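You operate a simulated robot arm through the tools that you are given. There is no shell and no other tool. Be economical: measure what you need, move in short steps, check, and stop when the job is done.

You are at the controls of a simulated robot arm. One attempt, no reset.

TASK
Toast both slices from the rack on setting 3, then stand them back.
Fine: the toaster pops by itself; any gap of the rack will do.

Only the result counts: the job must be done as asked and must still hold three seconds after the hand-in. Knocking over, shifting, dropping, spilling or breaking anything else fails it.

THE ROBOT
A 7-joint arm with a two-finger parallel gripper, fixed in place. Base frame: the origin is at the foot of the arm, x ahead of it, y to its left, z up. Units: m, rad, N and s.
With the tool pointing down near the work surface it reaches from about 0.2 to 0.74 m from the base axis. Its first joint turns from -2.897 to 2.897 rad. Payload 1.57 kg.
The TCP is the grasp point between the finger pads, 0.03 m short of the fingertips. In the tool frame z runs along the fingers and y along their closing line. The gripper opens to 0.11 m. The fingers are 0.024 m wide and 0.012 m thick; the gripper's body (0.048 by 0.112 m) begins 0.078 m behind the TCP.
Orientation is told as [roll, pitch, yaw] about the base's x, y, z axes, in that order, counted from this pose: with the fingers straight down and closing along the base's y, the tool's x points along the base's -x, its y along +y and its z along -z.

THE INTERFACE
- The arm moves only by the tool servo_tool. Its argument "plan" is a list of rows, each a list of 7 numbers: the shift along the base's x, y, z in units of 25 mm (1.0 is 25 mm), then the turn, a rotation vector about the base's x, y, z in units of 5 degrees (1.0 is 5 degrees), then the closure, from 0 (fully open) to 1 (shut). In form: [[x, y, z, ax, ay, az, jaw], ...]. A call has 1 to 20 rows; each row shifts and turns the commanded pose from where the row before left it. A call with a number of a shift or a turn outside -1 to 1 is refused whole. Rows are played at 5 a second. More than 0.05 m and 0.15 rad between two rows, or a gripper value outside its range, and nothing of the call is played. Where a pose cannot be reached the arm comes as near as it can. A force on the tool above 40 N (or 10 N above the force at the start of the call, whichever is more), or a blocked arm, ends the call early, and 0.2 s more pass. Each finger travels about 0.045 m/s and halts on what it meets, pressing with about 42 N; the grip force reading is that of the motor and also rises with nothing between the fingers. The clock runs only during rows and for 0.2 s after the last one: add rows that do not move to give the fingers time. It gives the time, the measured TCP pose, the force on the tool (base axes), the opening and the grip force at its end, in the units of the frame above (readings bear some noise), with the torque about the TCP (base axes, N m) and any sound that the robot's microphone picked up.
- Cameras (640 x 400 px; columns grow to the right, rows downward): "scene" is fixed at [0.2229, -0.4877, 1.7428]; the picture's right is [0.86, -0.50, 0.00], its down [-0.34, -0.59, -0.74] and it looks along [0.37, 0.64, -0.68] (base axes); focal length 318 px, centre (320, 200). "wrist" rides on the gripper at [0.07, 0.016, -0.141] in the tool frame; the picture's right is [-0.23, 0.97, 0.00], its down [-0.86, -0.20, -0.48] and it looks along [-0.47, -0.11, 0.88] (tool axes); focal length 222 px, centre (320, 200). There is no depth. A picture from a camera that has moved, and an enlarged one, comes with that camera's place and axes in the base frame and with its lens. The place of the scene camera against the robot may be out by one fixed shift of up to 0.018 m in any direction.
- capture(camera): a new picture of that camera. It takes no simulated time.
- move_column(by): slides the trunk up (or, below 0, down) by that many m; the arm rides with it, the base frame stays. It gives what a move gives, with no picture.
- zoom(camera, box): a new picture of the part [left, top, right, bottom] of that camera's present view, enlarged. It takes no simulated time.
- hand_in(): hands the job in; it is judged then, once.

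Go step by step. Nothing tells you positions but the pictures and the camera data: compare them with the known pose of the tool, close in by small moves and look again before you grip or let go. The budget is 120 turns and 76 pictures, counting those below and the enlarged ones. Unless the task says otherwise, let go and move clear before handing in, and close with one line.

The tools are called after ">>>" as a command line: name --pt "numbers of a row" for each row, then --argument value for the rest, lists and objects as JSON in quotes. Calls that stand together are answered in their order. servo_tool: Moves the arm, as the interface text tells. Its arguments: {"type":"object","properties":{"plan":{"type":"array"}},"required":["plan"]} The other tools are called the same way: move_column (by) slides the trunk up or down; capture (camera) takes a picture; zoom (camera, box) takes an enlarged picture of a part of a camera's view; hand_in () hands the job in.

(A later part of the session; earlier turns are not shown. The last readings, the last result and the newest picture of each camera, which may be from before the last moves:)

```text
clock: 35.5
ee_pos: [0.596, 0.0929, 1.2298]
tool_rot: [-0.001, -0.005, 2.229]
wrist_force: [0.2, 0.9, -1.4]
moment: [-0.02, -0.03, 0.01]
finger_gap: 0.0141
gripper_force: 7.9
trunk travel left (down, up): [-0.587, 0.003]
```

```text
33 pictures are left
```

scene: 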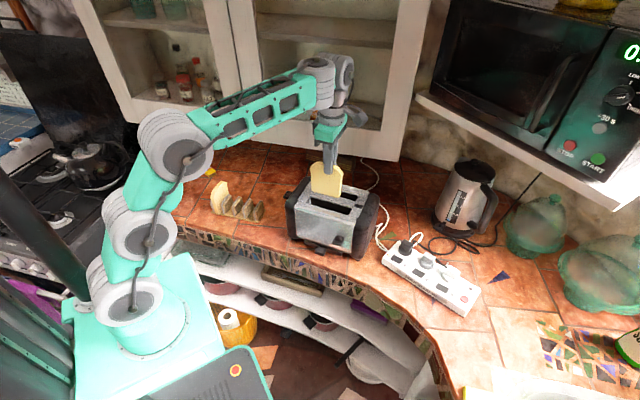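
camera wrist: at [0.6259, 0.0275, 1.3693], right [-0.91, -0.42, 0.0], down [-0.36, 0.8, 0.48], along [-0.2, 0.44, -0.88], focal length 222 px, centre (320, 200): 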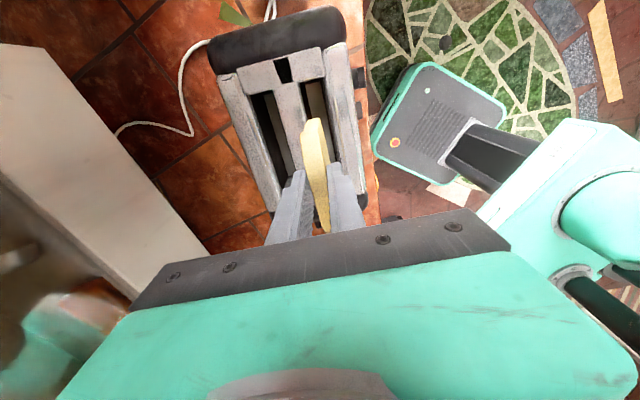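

The slice is right above the toaster and seen along the slots. I'll zoom in to measure slot alignment.

>>> zoom --camera "wrist" --box '[200, 0, 400, 230]'

>>> zoom --camera "scene" --box '[275, 140, 395, 260]'

```text
1.74 times, centred on (300, 115) of wrist
camera zoom: at [0.6259, 0.0275, 1.3693], right [-0.91, -0.42, 0.0], down [-0.36, 0.8, 0.48], along [-0.2, 0.44, -0.88], focal length 386 px, centre (355, 348)
```

zoom: 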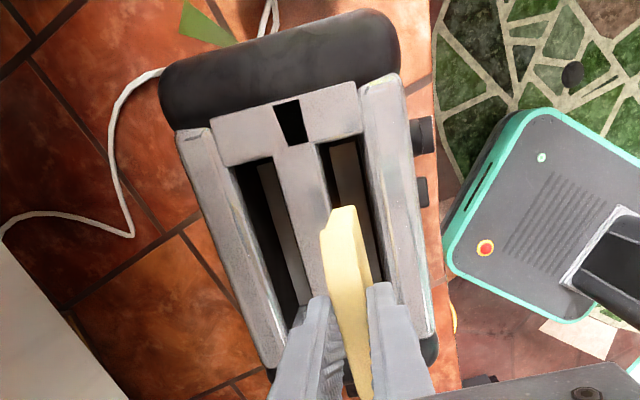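

```text
3.33 times, centred on (335, 200) of scene
camera zoom: at [0.2229, -0.4877, 1.7428], right [0.86, -0.5, 0.0], down [-0.34, -0.59, -0.74], along [0.37, 0.64, -0.68], focal length 1061 px, centre (270, 200)
```

zoom: 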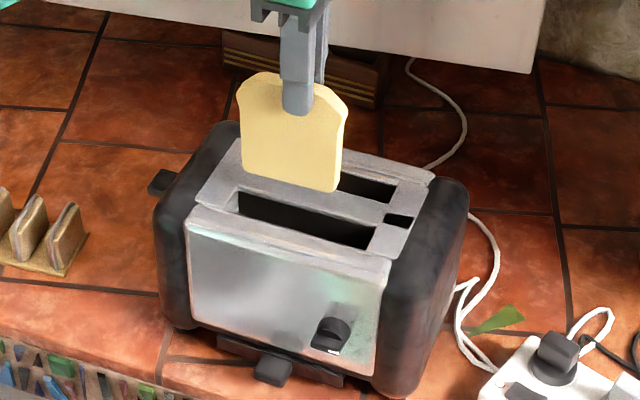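

>>> zoom --camera "scene" --box '[335, 185, 375, 215]'

```text
13.33 times, centred on (355, 200) of scene
camera zoom: at [0.2229, -0.4877, 1.7428], right [0.86, -0.5, 0.0], down [-0.34, -0.59, -0.74], along [0.37, 0.64, -0.68], focal length 4245 px, centre (-147, 200)
```

zoom: 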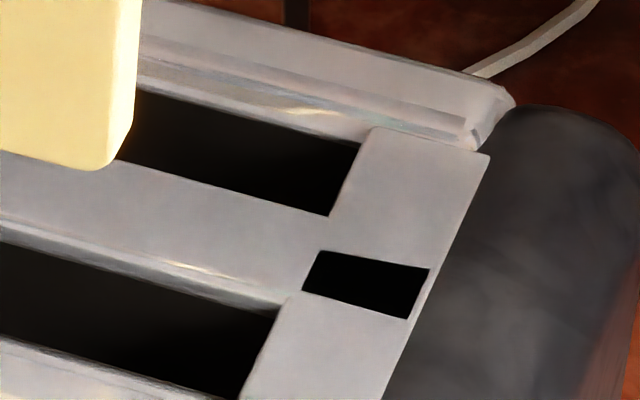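

Both slots are now located: rear centre (0.6445, 0.125), front centre (0.597, 0.089), direction −53.5°. I'll take the rear slot first, then go down partway and check.

>>> servo_tool --pt "0.5 0.32 0 0 0 -0.12 1" --pt "0.5 0.32 0 0 0 -0.12 1" --pt "0.5 0.32 0 0 0 0 1" --pt "0.44 0.34 0 0 0 0 1" --pt "0 0 -0.8 0 0 0 1" --pt "0 0 -0.8 0 0 0 1" --pt "0 0 0 0 0 0 1"

>>> zoom --camera "wrist" --box '[220, 40, 420, 240]'

>>> capture --camera "scene"

```text
clock: 37.1
ee_pos: [0.6428, 0.1251, 1.188]
tool_rot: [0.003, -0.006, 2.208]
wrist_force: [-0.3, 0.6, -0.6]
moment: [0.01, 0.0, -0.03]
finger_gap: 0.0143
gripper_force: 8.4
trunk travel left (down, up): [-0.587, 0.003]
```

```text
2.00 times, centred on (320, 140) of wrist
camera zoom: at [0.6719, 0.0597, 1.3289], right [-0.92, -0.4, 0.0], down [-0.35, 0.8, 0.48], along [-0.19, 0.44, -0.88], focal length 444 px, centre (320, 320)
```

zoom: 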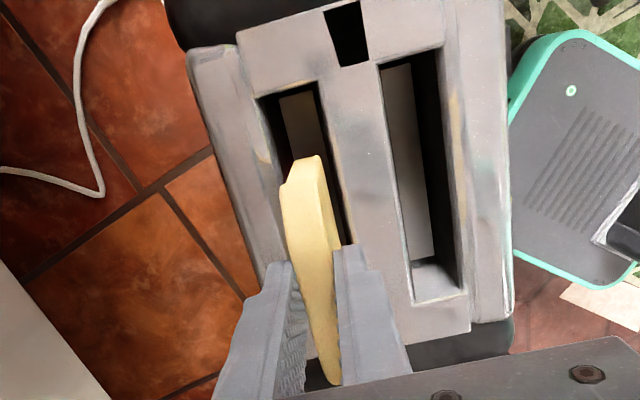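

```text
28 pictures are left
```

scene: 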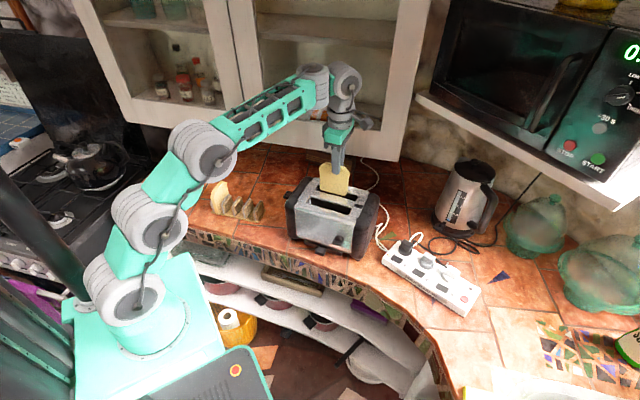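

The slice is centred over the rear slot within about 1 mm. I'll lower it in.

>>> servo_tool --pt "0.04 0.03 -0.6 0 0 0 1" --pt "0 0 -0.6 0 0 0 1" --pt "0 0 -0.6 0 0 0 1" --pt "0 0 -0.6 0 0 0 1" --pt "0 0 -0.5 0 0 0 1" --pt "0 0 0 0 0 0 1"

>>> zoom --camera "scene" --box '[285, 140, 395, 230]'

```text
clock: 38.5
ee_pos: [0.6459, 0.1266, 1.1159]
tool_rot: [0.0, -0.007, 2.209]
wrist_force: [0.4, -0.3, 3.3]
moment: [0.04, 0.03, 0.02]
finger_gap: 0.0142
gripper_force: 7.8
trunk travel left (down, up): [-0.587, 0.003]
```

```text
4.44 times, centred on (340, 185) of scene
camera zoom: at [0.2229, -0.4877, 1.7428], right [0.86, -0.5, 0.0], down [-0.34, -0.59, -0.74], along [0.37, 0.64, -0.68], focal length 1415 px, centre (231, 267)
```

zoom: 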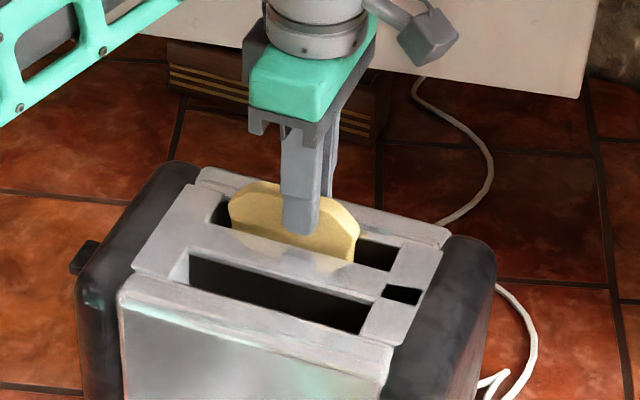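

There's light upward force, so the slice is resting on the carriage. I'll release and rise.

>>> servo_tool --pt "0 0 0 0 0 0 0.85" --pt "0 0 0 0 0 0 0.75" --pt "0 0 0 0 0 0 0.68" --pt "0 0 0.4 0 0 0 0.68" --pt "0 0 0.8 0 0 0 0.68" --pt "0 0 1 0 0 0 0.68" --pt "0 0 1 0 0 0 0.68" --pt "0 0 1 0 0 0 0.68" --pt "0 0 0 0 0 0 0.68"

>>> zoom --camera "scene" --box '[285, 140, 395, 230]'

```text
clock: 40.5
ee_pos: [0.645, 0.1272, 1.2198]
tool_rot: [0.001, -0.005, 2.207]
wrist_force: [-0.1, 0.4, -0.1]
moment: [-0.01, 0.0, 0.05]
finger_gap: 0.0352
gripper_force: 0.1
trunk travel left (down, up): [-0.587, 0.003]
```

```text
4.44 times, centred on (340, 185) of scene
camera zoom: at [0.2229, -0.4877, 1.7428], right [0.86, -0.5, 0.0], down [-0.34, -0.59, -0.74], along [0.37, 0.64, -0.68], focal length 1415 px, centre (231, 267)
```

zoom: 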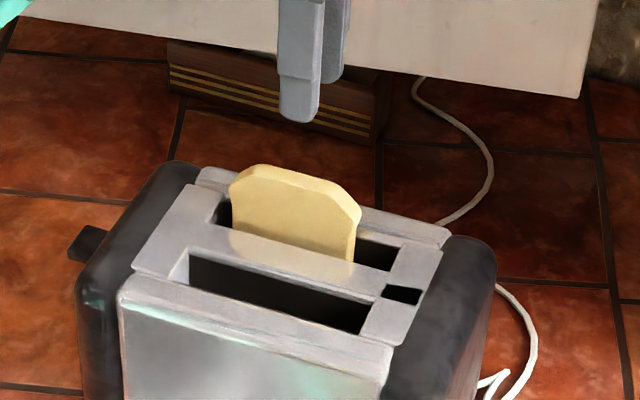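

Slice 1 stands in the rear slot. Now slice 2, near (0.3375, 0.415), at the rack yaw.

>>> servo_tool --pt "-0.7 0.65 0 0 0 -0.93 0.5" --pt "-0.7 0.65 0 0 0 -0.93 0.5" --pt "-0.7 0.65 0 0 0 -0.93 0.5" --pt "-0.7 0.65 0 0 0 -0.93 0.5" --pt "-0.7 0.65 0 0 0 -0.93 0.5" --pt "-0.7 0.65 0 0 0 -0.93 0.5" --pt "-0.7 0.65 0 0 0 -0.93 0.5" --pt "-0.7 0.65 0 0 0 -0.93 0.5" --pt "-0.7 0.65 0 0 0 -0.93 0.5" --pt "-0.7 0.65 0 0 0 -0.93 0.5" --pt "-0.7 0.65 0 0 0 -0.93 0.5" --pt "-0.7 0.65 0 0 0 -0.93 0.5" --pt "-0.7 0.65 0 0 0 -0.93 0.5" --pt "-0.7 0.65 0 0 0 -0.93 0.5" --pt "-0.7 0.65 0 0 0 -0.93 0.5" --pt "-0.7 0.65 -0.4 0 0 -0.93 0.5" --pt "-0.6 0.6 -0.8 0 0 -0.93 0.5" --pt "-0.5 0.5 -1 0 0 -0.8 0.5" --pt "0 0 -1 0 0 0 0.5" --pt "0 0 0 0 0 0 0.5"

>>> capture --camera "wrist"

```text
clock: 44.7
ee_pos: [0.3358, 0.4127, 1.1402]
tool_rot: [0.002, -0.007, 0.761]
wrist_force: [0.0, -0.5, -0.1]
moment: [0.01, -0.02, 0.01]
finger_gap: 0.0552
gripper_force: 0.0
trunk travel left (down, up): [-0.587, 0.003]
```

```text
25 pictures are left
camera wrist: at [0.2745, 0.3763, 1.281], right [-0.5, 0.86, 0.0], down [0.76, 0.44, 0.48], along [0.42, 0.25, -0.88], focal length 222 px, centre (320, 200)
```

wrist: 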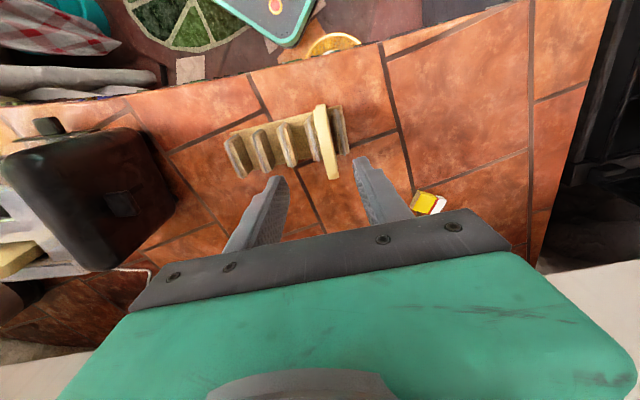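

>>> servo_tool --pt "-0.06 0.22 -0.8 0 0 0 0.5" --pt "0 0 -0.8 0 0 0 0.5" --pt "0 0 -0.8 0 0 0 0.5" --pt "0 0 -0.8 0 0 0 0.5" --pt "0 0 -0.8 0 0 0 0.5" --pt "0 0 -0.8 0 0 0 0.5" --pt "0 0 0 0 0 0 0.5"

>>> zoom --camera "wrist" --box '[220, 80, 420, 205]'

```text
clock: 46.3
ee_pos: [0.3422, 0.4299, 1.0297]
tool_rot: [0.002, -0.003, 0.759]
wrist_force: [0.2, -0.6, -1.0]
moment: [0.0, 0.01, 0.0]
finger_gap: 0.0549
gripper_force: 0.1
out of reach, approached as far as the arm can: row 3, 4
trunk travel left (down, up): [-0.587, 0.003]
```

```text
3.20 times, centred on (320, 142) of wrist
camera zoom: at [0.2799, 0.3926, 1.1707], right [-0.51, 0.86, 0.0], down [0.76, 0.44, 0.48], along [0.42, 0.25, -0.88], focal length 711 px, centre (320, 384)
```

zoom: 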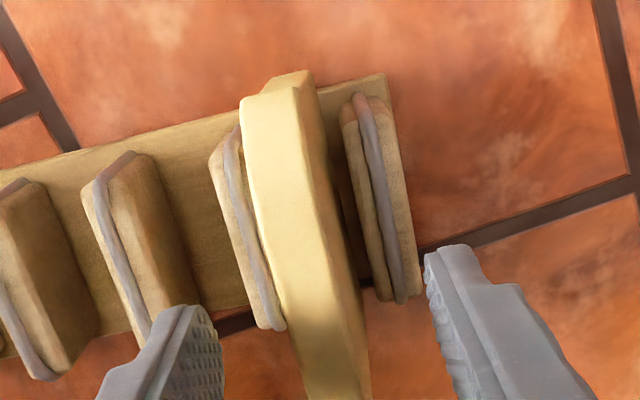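

The arm hit a reach limit and drifted outward about 14 mm. I'll correct that and use the trunk for the height.

>>> servo_tool --pt "0 0 0.8 0 0 0 0.5" --pt "-0.16 -0.24 0.8 0 0 0 0.5" --pt "-0.16 -0.24 0.4 0 0 0 0.5" --pt "0 0 0 0 0 0 0.5"

>>> move_column --by -0.055

```text
clock: 47.3
ee_pos: [0.3352, 0.4168, 1.0805]
tool_rot: [0.002, -0.005, 0.759]
wrist_force: [0.7, 0.4, 0.1]
moment: [-0.01, -0.01, 0.01]
finger_gap: 0.055
gripper_force: 0.0
trunk travel left (down, up): [-0.587, 0.003]
```

```text
clock: 48.3
ee_pos: [0.3342, 0.4165, 1.0249]
tool_rot: [0.0, -0.005, 0.758]
wrist_force: [-0.2, -0.2, 0.1]
moment: [0.01, -0.01, 0.02]
finger_gap: 0.0552
gripper_force: 0.0
trunk travel left (down, up): [-0.532, 0.058]
```

>>> zoom --camera "wrist" --box '[220, 80, 420, 205]'

```text
3.20 times, centred on (320, 142) of wrist
camera zoom: at [0.2715, 0.3799, 1.1656], right [-0.51, 0.86, 0.0], down [0.76, 0.44, 0.48], along [0.42, 0.25, -0.88], focal length 711 px, centre (320, 384)
```

zoom: 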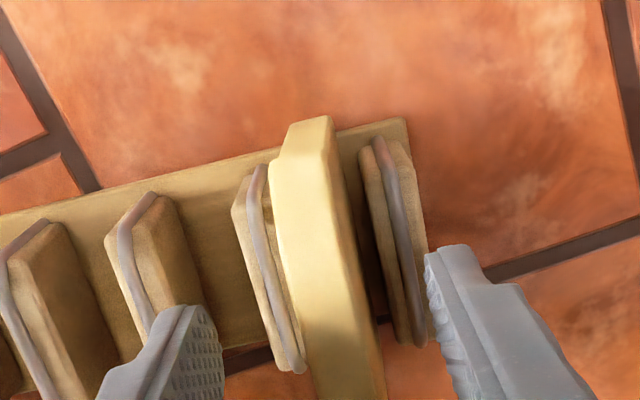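

>>> servo_tool --pt "0 0 -0.16 0 0 0 0.5" --pt "0 0 0 0 0 0 0.7" --pt "0 0 0 0 0 0 0.8" --pt "0 0 0 0 0 0 0.9" --pt "0 0 0 0 0 0 0.95" --pt "0 0 0 0 0 0 1"

>>> servo_tool --pt "0 0 0.4 0 0 0 1" --pt "0 0 0.8 0 0 0 1" --pt "0 0 1 0 0 0 1" --pt "0 0 1 0 0 0 1" --pt "0 0 1 0 0 0 1" --pt "0 0 1 0 0 0 1" --pt "0 0 1 0 0 0 1" --pt "0 0 1 0 0 0 1" --pt "0 0 1 0 0 0 1" --pt "0 0 0 0 0 0 1"

```text
clock: 49.7
ee_pos: [0.3343, 0.4168, 1.0219]
tool_rot: [0.003, -0.006, 0.759]
wrist_force: [0.1, -0.2, 0.4]
moment: [-0.01, -0.03, 0.0]
finger_gap: 0.0145
gripper_force: 7.9
trunk travel left (down, up): [-0.532, 0.058]
```

```text
clock: 51.9
ee_pos: [0.3348, 0.416, 1.2261]
tool_rot: [0.002, -0.005, 0.759]
wrist_force: [0.5, 0.5, -0.2]
moment: [-0.01, -0.03, -0.01]
finger_gap: 0.0141
gripper_force: 7.7
trunk travel left (down, up): [-0.532, 0.058]
```

Slice 2 is in hand. I'll carry it over the front slot at (0.597, 0.091).

>>> servo_tool --pt "0.582 -0.723 0 0 0 0.922 1" --pt "0.582 -0.723 0 0 0 0.922 1" --pt "0.582 -0.723 0 0 0 0.922 1" --pt "0.582 -0.723 0 0 0 0.922 1" --pt "0.582 -0.723 0 0 0 0.922 1" --pt "0.582 -0.723 0 0 0 0.922 1" --pt "0.582 -0.723 0 0 0 0.922 1" --pt "0.582 -0.723 0 0 0 0.922 1" --pt "0.582 -0.723 0 0 0 0.922 1" --pt "0.582 -0.723 0 0 0 0.922 1" --pt "0.582 -0.723 0 0 0 0.922 1" --pt "0.582 -0.723 0 0 0 0.922 1" --pt "0.582 -0.723 0 0 0 0.922 1" --pt "0.582 -0.723 0 0 0 0.922 1" --pt "0.582 -0.723 0 0 0 0.922 1" --pt "0.582 -0.723 0 0 0 0.922 1" --pt "0.582 -0.723 0 0 0 0.922 1" --pt "0.582 -0.723 0 0 0 0.922 1" --pt "0 0 0 0 0 0 1" --pt "0 0 -0.5 0 0 0 1"

>>> zoom --camera "wrist" --box '[220, 40, 420, 240]'

```text
clock: 56.1
ee_pos: [0.5941, 0.0906, 1.2136]
tool_rot: [0.002, -0.005, 2.208]
wrist_force: [-1.2, 0.3, -0.5]
moment: [0.0, 0.02, -0.01]
finger_gap: 0.0141
gripper_force: 7.9
trunk travel left (down, up): [-0.532, 0.058]
```

```text
2.00 times, centred on (320, 140) of wrist
camera zoom: at [0.624, 0.025, 1.3541], right [-0.92, -0.4, 0.0], down [-0.35, 0.8, 0.48], along [-0.19, 0.44, -0.88], focal length 444 px, centre (320, 320)
```

zoom: 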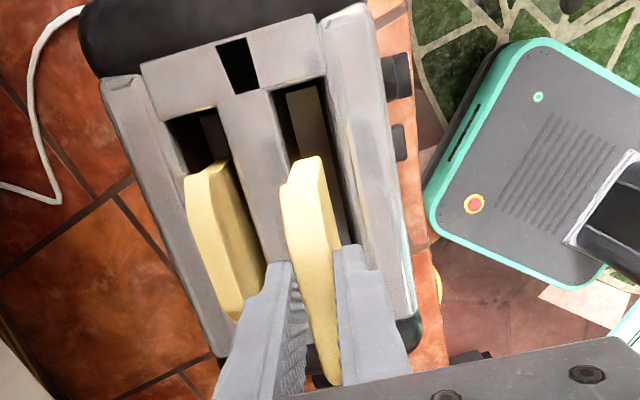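

Aligned within 2 mm. I'll lower slice 2 into the front slot.

>>> servo_tool --pt "0 0 -0.8 0 0 0 1" --pt "0 0 -0.8 0 0 0 1" --pt "0 0 -0.7 0 0 0 1" --pt "0 0 -0.6 0 0 0 1" --pt "0 0 -0.5 0 0 0 1" --pt "0 0 -0.5 0 0 0 1" --pt "0 0 0 0 0 0 1"

>>> zoom --camera "scene" --box '[285, 140, 395, 230]'

```text
clock: 57.7
ee_pos: [0.5951, 0.0905, 1.1161]
tool_rot: [0.0, -0.006, 2.207]
wrist_force: [-0.1, 0.1, 2.0]
moment: [0.07, 0.07, -0.04]
finger_gap: 0.0142
gripper_force: 7.9
trunk travel left (down, up): [-0.532, 0.058]
```

```text
4.44 times, centred on (340, 185) of scene
camera zoom: at [0.2229, -0.4877, 1.7428], right [0.86, -0.5, 0.0], down [-0.34, -0.59, -0.74], along [0.37, 0.64, -0.68], focal length 1415 px, centre (231, 267)
```

zoom: 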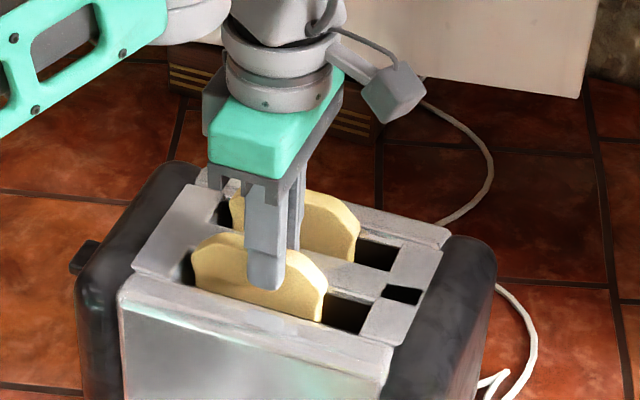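

>>> servo_tool --pt "0 0 0 0 0 0 0.85" --pt "0 0 0 0 0 0 0.75" --pt "0 0 0 0 0 0 0.68" --pt "0 0 0.4 0 0 0 0.68" --pt "0 0 0.8 0 0 0 0.68" --pt "0 0 1 0 0 0 0.68" --pt "0 0 1 0 0 0 0.8" --pt "0 0 1 0 0 0 1" --pt "-0.3 0.6 0 0 0 0 1" --pt "-0.5 0.8 0 0 0 0 1" --pt "-0.6 0.8 0 0 0 0 1" --pt "-0.6 0.8 0 0 0 0 1" --pt "-0.6 0.8 0 0 0 0 1" --pt "0 0 0 0 0 0 1"

>>> capture --camera "wrist"

>>> zoom --camera "scene" --box '[265, 140, 395, 240]'

```text
clock: 60.7
ee_pos: [0.5294, 0.1858, 1.2204]
tool_rot: [0.002, -0.006, 2.206]
wrist_force: [0.5, 0.3, -0.5]
moment: [0.04, -0.01, 0.02]
finger_gap: 0.0
gripper_force: 21.0
trunk travel left (down, up): [-0.532, 0.058]
```

```text
20 pictures are left
camera wrist: at [0.5583, 0.12, 1.3618], right [-0.92, -0.4, 0.0], down [-0.34, 0.8, 0.48], along [-0.19, 0.44, -0.88], focal length 222 px, centre (320, 200)
```

wrist: 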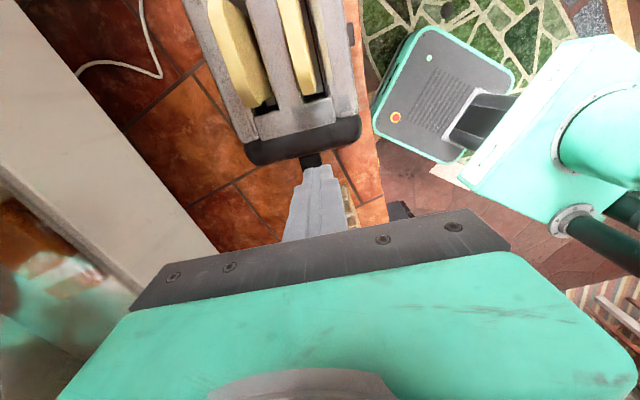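

```text
4.00 times, centred on (330, 190) of scene
camera zoom: at [0.2229, -0.4877, 1.7428], right [0.86, -0.5, 0.0], down [-0.34, -0.59, -0.74], along [0.37, 0.64, -0.68], focal length 1274 px, centre (280, 240)
```

zoom: 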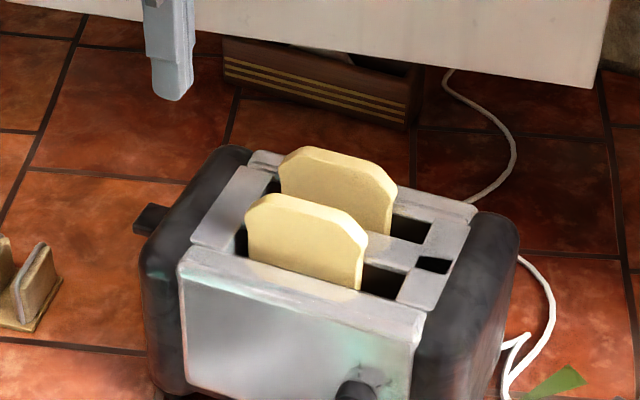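

Both slices stand in the slots. The lever is near (0.525, 0.228), top about z 1.035. I'll position closed fingertips above it.

>>> servo_tool --pt "-0.1 0.87 0 0 0 0 1" --pt "-0.1 0.87 0 0 0 0 1" --pt "0 0 -1 0 0 0 1" --pt "0 0 -1 0 0 0 1" --pt "0 0 -1 0 0 0 1" --pt "0 0 -1 0 0 0 1" --pt "0 0 -1 0 0 0 1" --pt "0 0 -0.6 0 0 0 1" --pt "0 0 0 0 0 0 1"

>>> zoom --camera "wrist" --box '[240, 80, 400, 200]'

>>> zoom --camera "scene" --box '[265, 140, 395, 240]'

```text
clock: 62.7
ee_pos: [0.5259, 0.2283, 1.0805]
tool_rot: [0.001, -0.006, 2.207]
wrist_force: [-0.1, -0.1, 0.0]
moment: [-0.02, -0.02, 0.04]
finger_gap: 0.0
gripper_force: 22.1
trunk travel left (down, up): [-0.532, 0.058]
```

```text
3.33 times, centred on (320, 140) of wrist
camera zoom: at [0.554, 0.1627, 1.2215], right [-0.92, -0.4, 0.0], down [-0.35, 0.8, 0.48], along [-0.19, 0.44, -0.88], focal length 740 px, centre (320, 400)
```

zoom: 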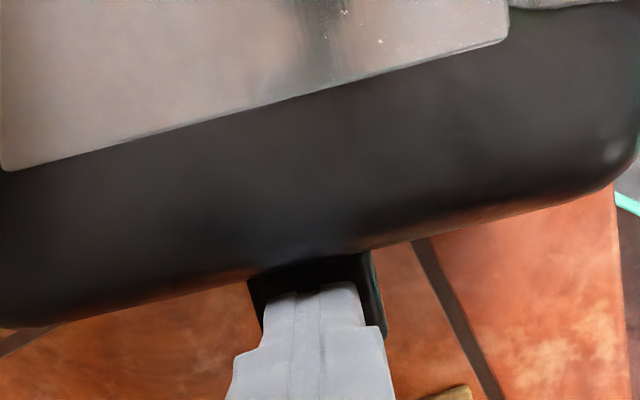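

```text
4.00 times, centred on (330, 190) of scene
camera zoom: at [0.2229, -0.4877, 1.7428], right [0.86, -0.5, 0.0], down [-0.34, -0.59, -0.74], along [0.37, 0.64, -0.68], focal length 1274 px, centre (280, 240)
```

zoom: 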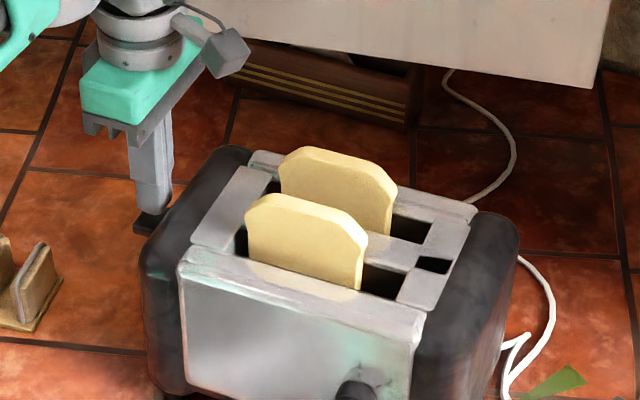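

The fingers are right above the lever. I'll press down in small steps.

>>> servo_tool --pt "0 0 -0.4 0 0 0 1" --pt "0 0 -0.4 0 0 0 1" --pt "0 0 -0.4 0 0 0 1" --pt "0 0 -0.4 0 0 0 1" --pt "0 0 -0.3 0 0 0 1"

>>> servo_tool --pt "0 0 -0.4 0 0 0 1" --pt "0 0 -0.4 0 0 0 1" --pt "0 0 0 0 0 0 1"

```text
clock: 63.9
ee_pos: [0.5257, 0.2294, 1.0332]
tool_rot: [0.002, -0.005, 2.207]
wrist_force: [2.8, -0.9, 3.4]
moment: [-0.04, -0.13, 0.05]
finger_gap: 0.0
gripper_force: 21.6
out of reach, approached as far as the arm can: row 4
trunk travel left (down, up): [-0.532, 0.058]
```

```text
clock: 64.7
ee_pos: [0.5253, 0.229, 1.0198]
tool_rot: [-0.009, -0.003, 2.207]
wrist_force: [-2.9, -3.2, 34.3]
moment: [-0.25, 0.0, -0.12]
finger_gap: 0.0
gripper_force: 20.6
trunk travel left (down, up): [-0.532, 0.058]
```

>>> zoom --camera "scene" --box '[265, 140, 395, 240]'

```text
4.00 times, centred on (330, 190) of scene
camera zoom: at [0.2229, -0.4877, 1.7428], right [0.86, -0.5, 0.0], down [-0.34, -0.59, -0.74], along [0.37, 0.64, -0.68], focal length 1274 px, centre (280, 240)
```

zoom: 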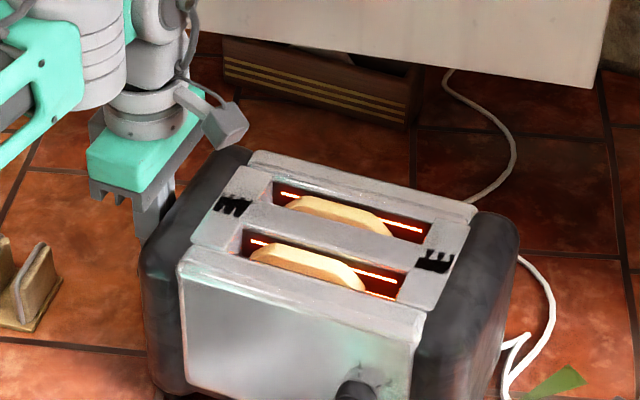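

The carriage is down and latched, with the elements glowing. I'll raise the hand clear and wait for the pop.

>>> servo_tool --pt "0 0 0.4 0 0 0 1" --pt "0 0 0.8 0 0 0 1" --pt "0 0 1 0 0 0 1" --pt "0 0 1 0 0 0 1" --pt "0 0 1 0 0 0 1" --pt "0 0 1 0 0 0 1" --pt "0 0 1 0 0 0 0.68" --pt "0 0 1 0 0 0 0.68" --pt "0 0 1 0 0 0 0.68" --pt "0 0 0 0 0 0 0.68" --pt "0 0 0 0 0 0 0.68" --pt "0 0 0 0 0 0 0.68"

>>> zoom --camera "scene" --box '[265, 140, 395, 240]'

```text
clock: 67.3
ee_pos: [0.525, 0.229, 1.2146]
tool_rot: [0.002, -0.007, 2.207]
wrist_force: [0.5, -0.2, 0.3]
moment: [0.0, 0.02, 0.01]
finger_gap: 0.0351
gripper_force: 0.1
out of reach, approached as far as the arm can: row 8
trunk travel left (down, up): [-0.532, 0.058]
```

```text
4.00 times, centred on (330, 190) of scene
camera zoom: at [0.2229, -0.4877, 1.7428], right [0.86, -0.5, 0.0], down [-0.34, -0.59, -0.74], along [0.37, 0.64, -0.68], focal length 1274 px, centre (280, 240)
```

zoom: 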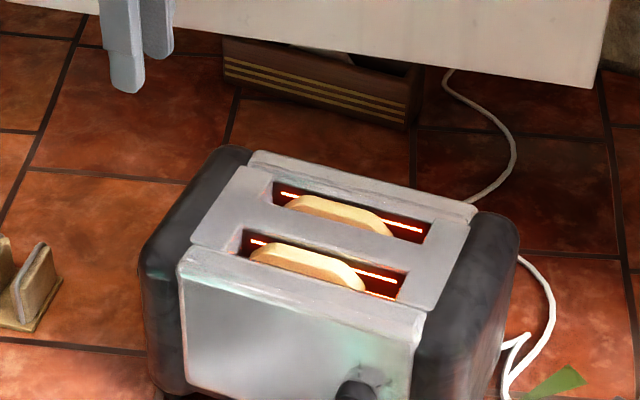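

>>> servo_tool --pt "0 0 0 0 0 0 0.68" --pt "0 0 0 0 0 0 0.68" --pt "0 0 0 0 0 0 0.68" --pt "0 0 0 0 0 0 0.68" --pt "0 0 0 0 0 0 0.68" --pt "0 0 0 0 0 0 0.68" --pt "0 0 0 0 0 0 0.68" --pt "0 0 0 0 0 0 0.68" --pt "0 0 0 0 0 0 0.68" --pt "0 0 0 0 0 0 0.68" --pt "0 0 0 0 0 0 0.68" --pt "0 0 0 0 0 0 0.68" --pt "0 0 0 0 0 0 0.68" --pt "0 0 0 0 0 0 0.68" --pt "0 0 0 0 0 0 0.68" --pt "0 0 0 0 0 0 0.68" --pt "0 0 0 0 0 0 0.68" --pt "0 0 0 0 0 0 0.68" --pt "0 0 0 0 0 0 0.68" --pt "0 0 0 0 0 0 0.68"

>>> servo_tool --pt "0 0 0 0 0 0 0.68" --pt "0 0 0 0 0 0 0.68" --pt "0 0 0 0 0 0 0.68" --pt "0 0 0 0 0 0 0.68" --pt "0 0 0 0 0 0 0.68" --pt "0 0 0 0 0 0 0.68" --pt "0 0 0 0 0 0 0.68" --pt "0 0 0 0 0 0 0.68" --pt "0 0 0 0 0 0 0.68" --pt "0 0 0 0 0 0 0.68" --pt "0 0 0 0 0 0 0.68" --pt "0 0 0 0 0 0 0.68" --pt "0 0 0 0 0 0 0.68" --pt "0 0 0 0 0 0 0.68" --pt "0 0 0 0 0 0 0.68" --pt "0 0 0 0 0 0 0.68" --pt "0 0 0 0 0 0 0.68" --pt "0 0 0 0 0 0 0.68" --pt "0 0 0 0 0 0 0.68" --pt "0 0 0 0 0 0 0.68"

>>> servo_tool --pt "0 0 0 0 0 0 0.68" --pt "0 0 0 0 0 0 0.68" --pt "0 0 0 0 0 0 0.68" --pt "0 0 0 0 0 0 0.68" --pt "0 0 0 0 0 0 0.68" --pt "0 0 0 0 0 0 0.68" --pt "0 0 0 0 0 0 0.68" --pt "0 0 0 0 0 0 0.68" --pt "0 0 0 0 0 0 0.68" --pt "0 0 0 0 0 0 0.68" --pt "0 0 0 0 0 0 0.68" --pt "0 0 0 0 0 0 0.68" --pt "0 0 0 0 0 0 0.68" --pt "0 0 0 0 0 0 0.68" --pt "0 0 0 0 0 0 0.68" --pt "0 0 0 0 0 0 0.68" --pt "0 0 0 0 0 0 0.68" --pt "0 0 0 0 0 0 0.68" --pt "0 0 0 0 0 0 0.68" --pt "0 0 0 0 0 0 0.68"

```text
clock: 71.5
ee_pos: [0.5251, 0.2292, 1.2143]
tool_rot: [0.002, -0.005, 2.208]
wrist_force: [0.6, -0.6, 0.8]
moment: [0.01, 0.03, 0.0]
finger_gap: 0.0349
gripper_force: 0.0
trunk travel left (down, up): [-0.532, 0.058]
```

```text
clock: 75.7
ee_pos: [0.5257, 0.2304, 1.2148]
tool_rot: [0.002, -0.007, 2.209]
wrist_force: [0.7, 1.0, -0.7]
moment: [0.02, -0.03, 0.0]
finger_gap: 0.0354
gripper_force: 0.0
trunk travel left (down, up): [-0.532, 0.058]
```

```text
clock: 79.9
ee_pos: [0.5255, 0.2303, 1.2148]
tool_rot: [0.002, -0.006, 2.207]
wrist_force: [-0.8, 0.9, 0.3]
moment: [0.02, -0.01, 0.01]
finger_gap: 0.0354
gripper_force: 0.2
trunk travel left (down, up): [-0.532, 0.058]
```

>>> servo_tool --pt "0 0 0 0 0 0 0.68" --pt "0 0 0 0 0 0 0.68" --pt "0 0 0 0 0 0 0.68" --pt "0 0 0 0 0 0 0.68" --pt "0 0 0 0 0 0 0.68" --pt "0 0 0 0 0 0 0.68" --pt "0 0 0 0 0 0 0.68" --pt "0 0 0 0 0 0 0.68" --pt "0 0 0 0 0 0 0.68" --pt "0 0 0 0 0 0 0.68" --pt "0 0 0 0 0 0 0.68" --pt "0 0 0 0 0 0 0.68" --pt "0 0 0 0 0 0 0.68" --pt "0 0 0 0 0 0 0.68" --pt "0 0 0 0 0 0 0.68" --pt "0 0 0 0 0 0 0.68" --pt "0 0 0 0 0 0 0.68" --pt "0 0 0 0 0 0 0.68" --pt "0 0 0 0 0 0 0.68" --pt "0 0 0 0 0 0 0.68"

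>>> servo_tool --pt "0 0 0 0 0 0 0.68" --pt "0 0 0 0 0 0 0.68" --pt "0 0 0 0 0 0 0.68" --pt "0 0 0 0 0 0 0.68" --pt "0 0 0 0 0 0 0.68" --pt "0 0 0 0 0 0 0.68" --pt "0 0 0 0 0 0 0.68" --pt "0 0 0 0 0 0 0.68" --pt "0 0 0 0 0 0 0.68" --pt "0 0 0 0 0 0 0.68" --pt "0 0 0 0 0 0 0.68" --pt "0 0 0 0 0 0 0.68" --pt "0 0 0 0 0 0 0.68" --pt "0 0 0 0 0 0 0.68" --pt "0 0 0 0 0 0 0.68" --pt "0 0 0 0 0 0 0.68" --pt "0 0 0 0 0 0 0.68" --pt "0 0 0 0 0 0 0.68" --pt "0 0 0 0 0 0 0.68" --pt "0 0 0 0 0 0 0.68"

>>> servo_tool --pt "0 0 0 0 0 0 0.68" --pt "0 0 0 0 0 0 0.68" --pt "0 0 0 0 0 0 0.68" --pt "0 0 0 0 0 0 0.68" --pt "0 0 0 0 0 0 0.68" --pt "0 0 0 0 0 0 0.68" --pt "0 0 0 0 0 0 0.68" --pt "0 0 0 0 0 0 0.68" --pt "0 0 0 0 0 0 0.68" --pt "0 0 0 0 0 0 0.68" --pt "0 0 0 0 0 0 0.68" --pt "0 0 0 0 0 0 0.68" --pt "0 0 0 0 0 0 0.68" --pt "0 0 0 0 0 0 0.68" --pt "0 0 0 0 0 0 0.68" --pt "0 0 0 0 0 0 0.68" --pt "0 0 0 0 0 0 0.68" --pt "0 0 0 0 0 0 0.68" --pt "0 0 0 0 0 0 0.68" --pt "0 0 0 0 0 0 0.68"

>>> zoom --camera "scene" --box '[265, 140, 395, 240]'

```text
clock: 84.1
ee_pos: [0.5262, 0.2296, 1.2155]
tool_rot: [0.001, -0.006, 2.209]
wrist_force: [0.1, -0.5, 0.5]
moment: [0.01, 0.01, 0.01]
finger_gap: 0.0351
gripper_force: 0.0
trunk travel left (down, up): [-0.532, 0.058]
```

```text
clock: 88.3
ee_pos: [0.5257, 0.2298, 1.2147]
tool_rot: [0.0, -0.005, 2.207]
wrist_force: [0.9, -0.2, 0.3]
moment: [0.01, -0.03, 0.02]
finger_gap: 0.0353
gripper_force: 0.0
trunk travel left (down, up): [-0.532, 0.058]
```

```text
clock: 92.5
ee_pos: [0.5267, 0.2295, 1.2159]
tool_rot: [0.001, -0.004, 2.209]
wrist_force: [0.0, 0.0, 0.5]
moment: [0.02, 0.01, -0.03]
finger_gap: 0.0353
gripper_force: 0.0
trunk travel left (down, up): [-0.532, 0.058]
```

```text
4.00 times, centred on (330, 190) of scene
camera zoom: at [0.2229, -0.4877, 1.7428], right [0.86, -0.5, 0.0], down [-0.34, -0.59, -0.74], along [0.37, 0.64, -0.68], focal length 1274 px, centre (280, 240)
```

zoom: 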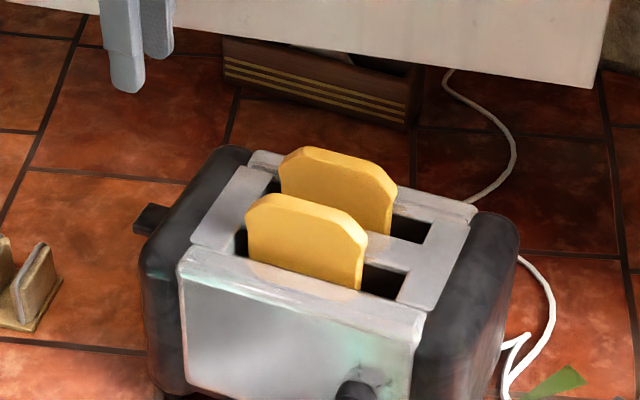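

The toaster popped and both slices are toasted, in the same places as before. I'll pick up the front slice first from its recorded pose.

>>> servo_tool --pt "0.46 -0.92 0 0 0 0 0.65" --pt "0.46 -0.92 0 0 0 0 0.65" --pt "0.46 -0.93 0 0 0 0 0.65" --pt "0.46 -0.93 0 0 0 0 0.65" --pt "0.46 -0.93 0 0 0 0 0.65" --pt "0.46 -0.93 0 0 0 0 0.65" --pt "0 0 -0.6 0 0 0 0.65" --pt "0 0 0 0 0 0 0.65"

>>> zoom --camera "wrist" --box '[220, 40, 420, 240]'

```text
clock: 94.3
ee_pos: [0.5941, 0.092, 1.1992]
tool_rot: [0.002, -0.006, 2.207]
wrist_force: [0.0, 0.7, 0.1]
moment: [0.0, -0.01, -0.01]
finger_gap: 0.0383
gripper_force: 0.1
trunk travel left (down, up): [-0.532, 0.058]
```

```text
2.00 times, centred on (320, 140) of wrist
camera zoom: at [0.6235, 0.0255, 1.3398], right [-0.92, -0.4, 0.0], down [-0.35, 0.8, 0.48], along [-0.19, 0.44, -0.88], focal length 444 px, centre (320, 320)
```

zoom: 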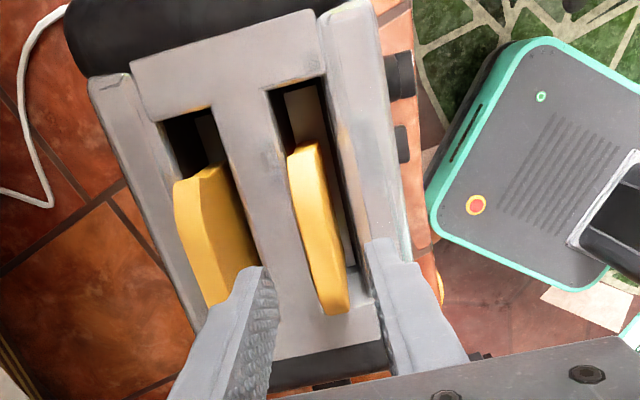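

>>> servo_tool --pt "0.02 -0.03 -0.8 0 0 0 0.65" --pt "0 0 -0.8 0 0 0 0.65" --pt "0 0 -0.8 0 0 0 0.65" --pt "0 0 -0.84 0 0 0 0.65" --pt "0 0 0 0 0 0 0.65" --pt "0 0 0 0 0 0 0.8" --pt "0 0 0 0 0 0 0.9" --pt "0 0 0 0 0 0 1" --pt "0 0 0 0 0 0 1"

>>> servo_tool --pt "0 0 0.4 0 0 0 1" --pt "0 0 0.8 0 0 0 1" --pt "0 0 0.9 0 0 0 1" --pt "0 0 0.9 0 0 0 1" --pt "0 0 0.9 0 0 0 1" --pt "0 0 0.6 0 0 0 1" --pt "0 0 0 0 0 0 1"

```text
clock: 96.3
ee_pos: [0.5962, 0.0907, 1.1184]
tool_rot: [0.002, -0.006, 2.208]
wrist_force: [0.2, 0.2, 0.5]
moment: [-0.03, 0.01, -0.03]
finger_gap: 0.014
gripper_force: 7.5
trunk travel left (down, up): [-0.532, 0.058]
```

```text
clock: 97.9
ee_pos: [0.5963, 0.0916, 1.2325]
tool_rot: [0.002, -0.006, 2.208]
wrist_force: [0.5, 0.4, -0.6]
moment: [0.0, -0.02, -0.01]
finger_gap: 0.0144
gripper_force: 8.5
trunk travel left (down, up): [-0.532, 0.058]
```

Slice held. I'll carry it back to its rack gap at (0.3343, 0.4168) and check above it.

>>> servo_tool --pt "-0.582 0.723 0 0 0 -0.922 1" --pt "-0.582 0.723 0 0 0 -0.922 1" --pt "-0.582 0.723 0 0 0 -0.922 1" --pt "-0.582 0.723 0 0 0 -0.922 1" --pt "-0.582 0.723 0 0 0 -0.922 1" --pt "-0.582 0.723 0 0 0 -0.922 1" --pt "-0.582 0.723 0 0 0 -0.922 1" --pt "-0.582 0.723 0 0 0 -0.922 1" --pt "-0.582 0.723 0 0 0 -0.922 1" --pt "-0.582 0.723 0 0 0 -0.922 1" --pt "-0.582 0.723 0 0 0 -0.922 1" --pt "-0.582 0.723 0 0 0 -0.922 1" --pt "-0.582 0.723 0 0 0 -0.922 1" --pt "-0.582 0.723 0 0 0 -0.922 1" --pt "-0.582 0.723 0 0 0 -0.922 1" --pt "-0.582 0.723 0 0 0 -0.922 1" --pt "-0.582 0.723 0 0 0 -0.922 1" --pt "-0.582 0.723 0 0 0 -0.922 1" --pt "0 0 0 0 0 0 1"

```text
clock: 101.9
ee_pos: [0.3344, 0.4162, 1.2309]
tool_rot: [0.001, -0.007, 0.758]
wrist_force: [0.4, 0.0, 0.0]
moment: [-0.03, 0.02, -0.01]
finger_gap: 0.0143
gripper_force: 8.3
trunk travel left (down, up): [-0.532, 0.058]
```

>>> servo_tool --pt "0 0.02 -1 0 0 0 1" --pt "0 0 -1 0 0 0 1" --pt "0 0 -1 0 0 0 1" --pt "0 0 -1 0 0 0 1" --pt "0 0 -1 0 0 0 1" --pt "0 0 0 0 0 0 1"

>>> zoom --camera "wrist" --box '[220, 60, 420, 220]'

>>> zoom --camera "scene" --box '[190, 130, 290, 230]'

```text
clock: 103.3
ee_pos: [0.3357, 0.4161, 1.1058]
tool_rot: [0.002, -0.007, 0.758]
wrist_force: [0.1, -0.2, -1.2]
moment: [-0.01, 0.01, -0.03]
finger_gap: 0.0144
gripper_force: 7.8
trunk travel left (down, up): [-0.532, 0.058]
```

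```text
2.50 times, centred on (320, 140) of wrist
camera zoom: at [0.2729, 0.3794, 1.2462], right [-0.51, 0.86, 0.0], down [0.76, 0.44, 0.48], along [0.42, 0.25, -0.88], focal length 555 px, centre (320, 350)
```

zoom: 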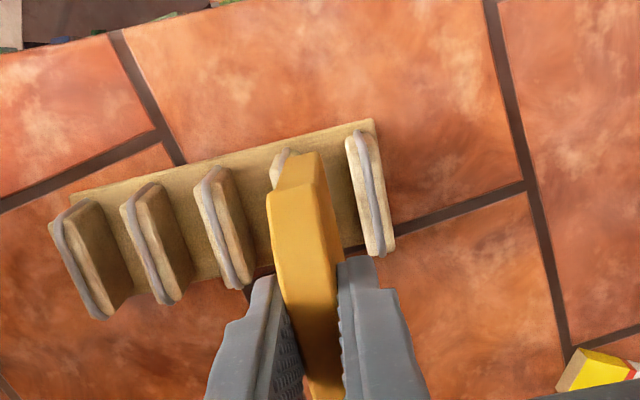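

```text
4.00 times, centred on (240, 180) of scene
camera zoom: at [0.2229, -0.4877, 1.7428], right [0.86, -0.5, 0.0], down [-0.34, -0.59, -0.74], along [0.37, 0.64, -0.68], focal length 1274 px, centre (640, 280)
```

zoom: 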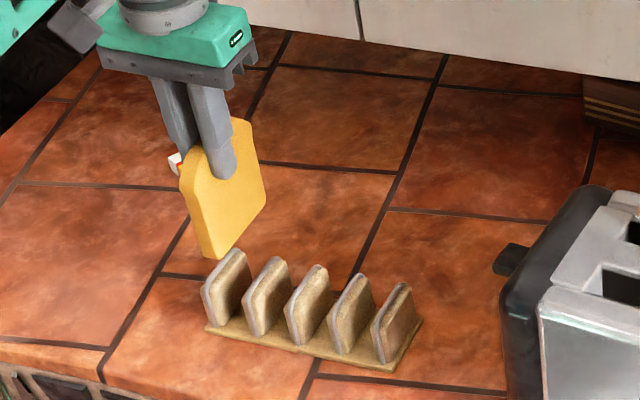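

The slice is lined up with its original gap. I'll shift 3 mm toward the gap's centre and lower.

>>> servo_tool --pt "-0.14 0.11 -0.4 0 0 0 1" --pt "0 0 -0.6 0 0 0 1" --pt "0 0 -0.6 0 0 0 1" --pt "0 0 -0.6 0 0 0 1" --pt "0 0 -0.5 0 0 0 1" --pt "0 0 -0.3 0 0 0 1" --pt "0 0 0 0 0 0 1"

>>> zoom --camera "wrist" --box '[220, 60, 420, 220]'

```text
clock: 104.9
ee_pos: [0.331, 0.4189, 1.0305]
tool_rot: [0.001, -0.006, 0.759]
wrist_force: [-0.3, 0.4, 0.0]
moment: [0.01, -0.02, 0.04]
finger_gap: 0.0142
gripper_force: 8.0
trunk travel left (down, up): [-0.532, 0.058]
```

```text
2.50 times, centred on (320, 140) of wrist
camera zoom: at [0.2689, 0.3827, 1.171], right [-0.51, 0.86, 0.0], down [0.76, 0.44, 0.48], along [0.42, 0.25, -0.88], focal length 555 px, centre (320, 350)
```

zoom: 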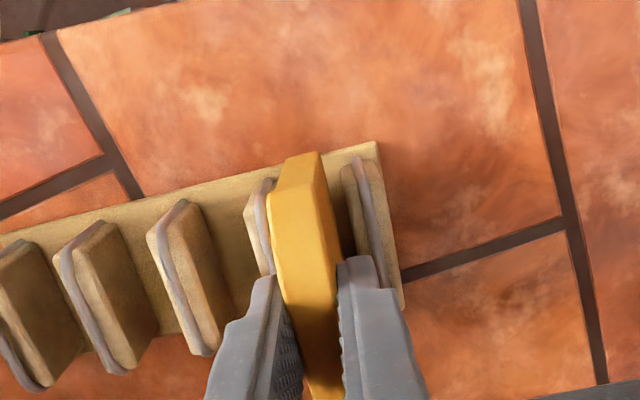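

It's in the gap and centred. I'll lower until it touches the base.

>>> servo_tool --pt "0 0 -0.15 0 0 0 1" --pt "0 0 -0.1 0 0 0 1" --pt "0 0 0 0 0 0 1"

```text
clock: 105.7
ee_pos: [0.3312, 0.4189, 1.0245]
tool_rot: [0.001, -0.005, 0.759]
wrist_force: [-0.1, 0.2, -0.1]
moment: [0.0, 0.0, -0.03]
finger_gap: 0.0142
gripper_force: 8.4
trunk travel left (down, up): [-0.532, 0.058]
```

>>> servo_tool --pt "0 0 -0.08 0 0 0 1" --pt "0 0 -0.06 0 0 0 1" --pt "0 0 0 0 0 0 1"

```text
clock: 106.5
ee_pos: [0.3315, 0.4194, 1.021]
tool_rot: [0.002, -0.005, 0.759]
wrist_force: [0.6, 0.1, 0.3]
moment: [-0.01, -0.02, 0.01]
finger_gap: 0.014
gripper_force: 7.7
trunk travel left (down, up): [-0.532, 0.058]
```

>>> servo_tool --pt "0 0 -0.1 0 0 0 1" --pt "0 0 -0.1 0 0 0 1" --pt "0 0 0 0 0 0 1"

```text
clock: 107.3
ee_pos: [0.3306, 0.4192, 1.0154]
tool_rot: [0.002, -0.006, 0.759]
wrist_force: [-0.4, 0.5, -0.2]
moment: [0.01, -0.01, -0.03]
finger_gap: 0.0143
gripper_force: 7.9
trunk travel left (down, up): [-0.532, 0.058]
```

>>> zoom --camera "scene" --box '[195, 155, 275, 225]'

```text
5.71 times, centred on (235, 190) of scene
camera zoom: at [0.2229, -0.4877, 1.7428], right [0.86, -0.5, 0.0], down [-0.34, -0.59, -0.74], along [0.37, 0.64, -0.68], focal length 1819 px, centre (806, 257)
```

zoom: 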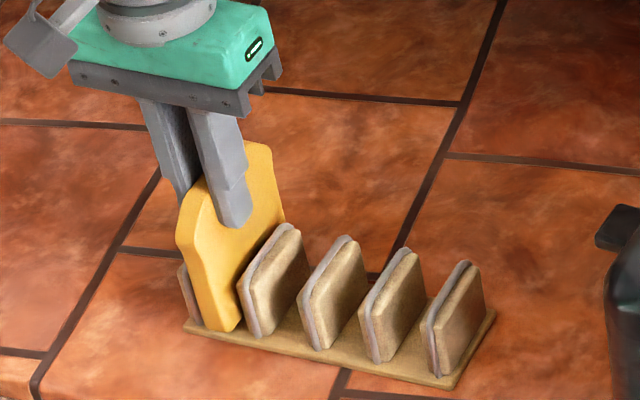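

The bottom edge is almost at the base and the fingertips are still clear of the dividers. A few more millimetres.

>>> servo_tool --pt "0 0 -0.1 0 0 0 1" --pt "0 0 -0.1 0 0 0 1" --pt "0 0 0 0 0 0 1"

```text
clock: 108.1
ee_pos: [0.3309, 0.4201, 1.0108]
tool_rot: [0.003, -0.005, 0.759]
wrist_force: [-0.5, 0.4, 0.0]
moment: [-0.01, 0.01, -0.01]
finger_gap: 0.0143
gripper_force: 7.8
trunk travel left (down, up): [-0.532, 0.058]
```

>>> servo_tool --pt "0 0 -0.1 0 0 0 1" --pt "0 0 0 0 0 0 1"

>>> servo_tool --pt "0 0 -0.1 0 0 0 1" --pt "0 0 0 0 0 0 1"

>>> zoom --camera "scene" --box '[195, 155, 275, 225]'

```text
clock: 108.7
ee_pos: [0.3318, 0.42, 1.0089]
tool_rot: [0.003, -0.007, 0.761]
wrist_force: [0.2, -0.5, 1.2]
moment: [0.04, -0.08, -0.04]
finger_gap: 0.0148
gripper_force: 8.0
trunk travel left (down, up): [-0.532, 0.058]
```

```text
clock: 109.3
ee_pos: [0.3314, 0.419, 1.0076]
tool_rot: [0.002, -0.009, 0.761]
wrist_force: [0.8, 0.4, 9.9]
moment: [-0.02, 0.0, -0.01]
finger_gap: 0.0142
gripper_force: 8.5
trunk travel left (down, up): [-0.532, 0.058]
```

```text
5.71 times, centred on (235, 190) of scene
camera zoom: at [0.2229, -0.4877, 1.7428], right [0.86, -0.5, 0.0], down [-0.34, -0.59, -0.74], along [0.37, 0.64, -0.68], focal length 1819 px, centre (806, 257)
```

zoom: 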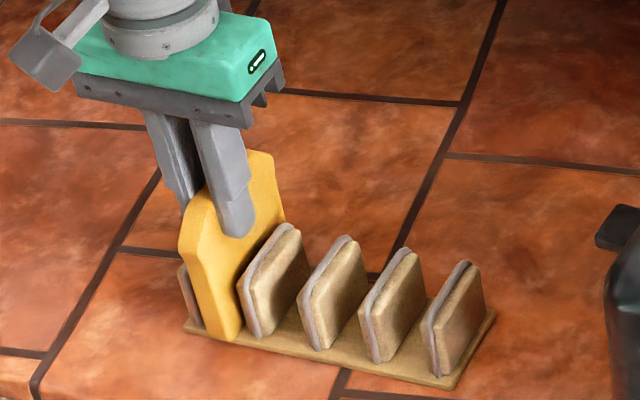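

It's in contact with the base at its original height. I'll open just a little, rise, then open wider.

>>> servo_tool --pt "0 0 0.05 0 0 0 0.9" --pt "0 0 0 0 0 0 0.83" --pt "0 0 0 0 0 0 0.8" --pt "0 0 0 0 0 0 0.8" --pt "0 0 0.4 0 0 0 0.8" --pt "0 0 0.8 0 0 0 0.75" --pt "0 0 0.8 0 0 0 0.68" --pt "0 0 1 0 0 0 0.68" --pt "0 0 1 0 0 0 0.68" --pt "0 0 1 0 0 0 0.68" --pt "0 0 1 0 0 0 0.68" --pt "0 0 1 0 0 0 0.65" --pt "0 0 1 0 0 0 0.65" --pt "0 0 0.4 0 0 0 0.65" --pt "0 0 0 0 0 0 0.65"

>>> capture --camera "scene"

```text
clock: 112.5
ee_pos: [0.3311, 0.4188, 1.2178]
tool_rot: [0.001, -0.004, 0.759]
wrist_force: [0.5, 0.5, -0.5]
moment: [0.0, 0.02, 0.0]
finger_gap: 0.0387
gripper_force: 0.0
trunk travel left (down, up): [-0.532, 0.058]
```

```text
7 pictures are left
```

scene: 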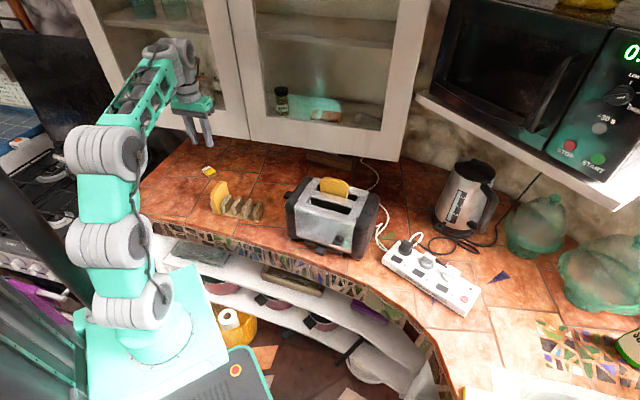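

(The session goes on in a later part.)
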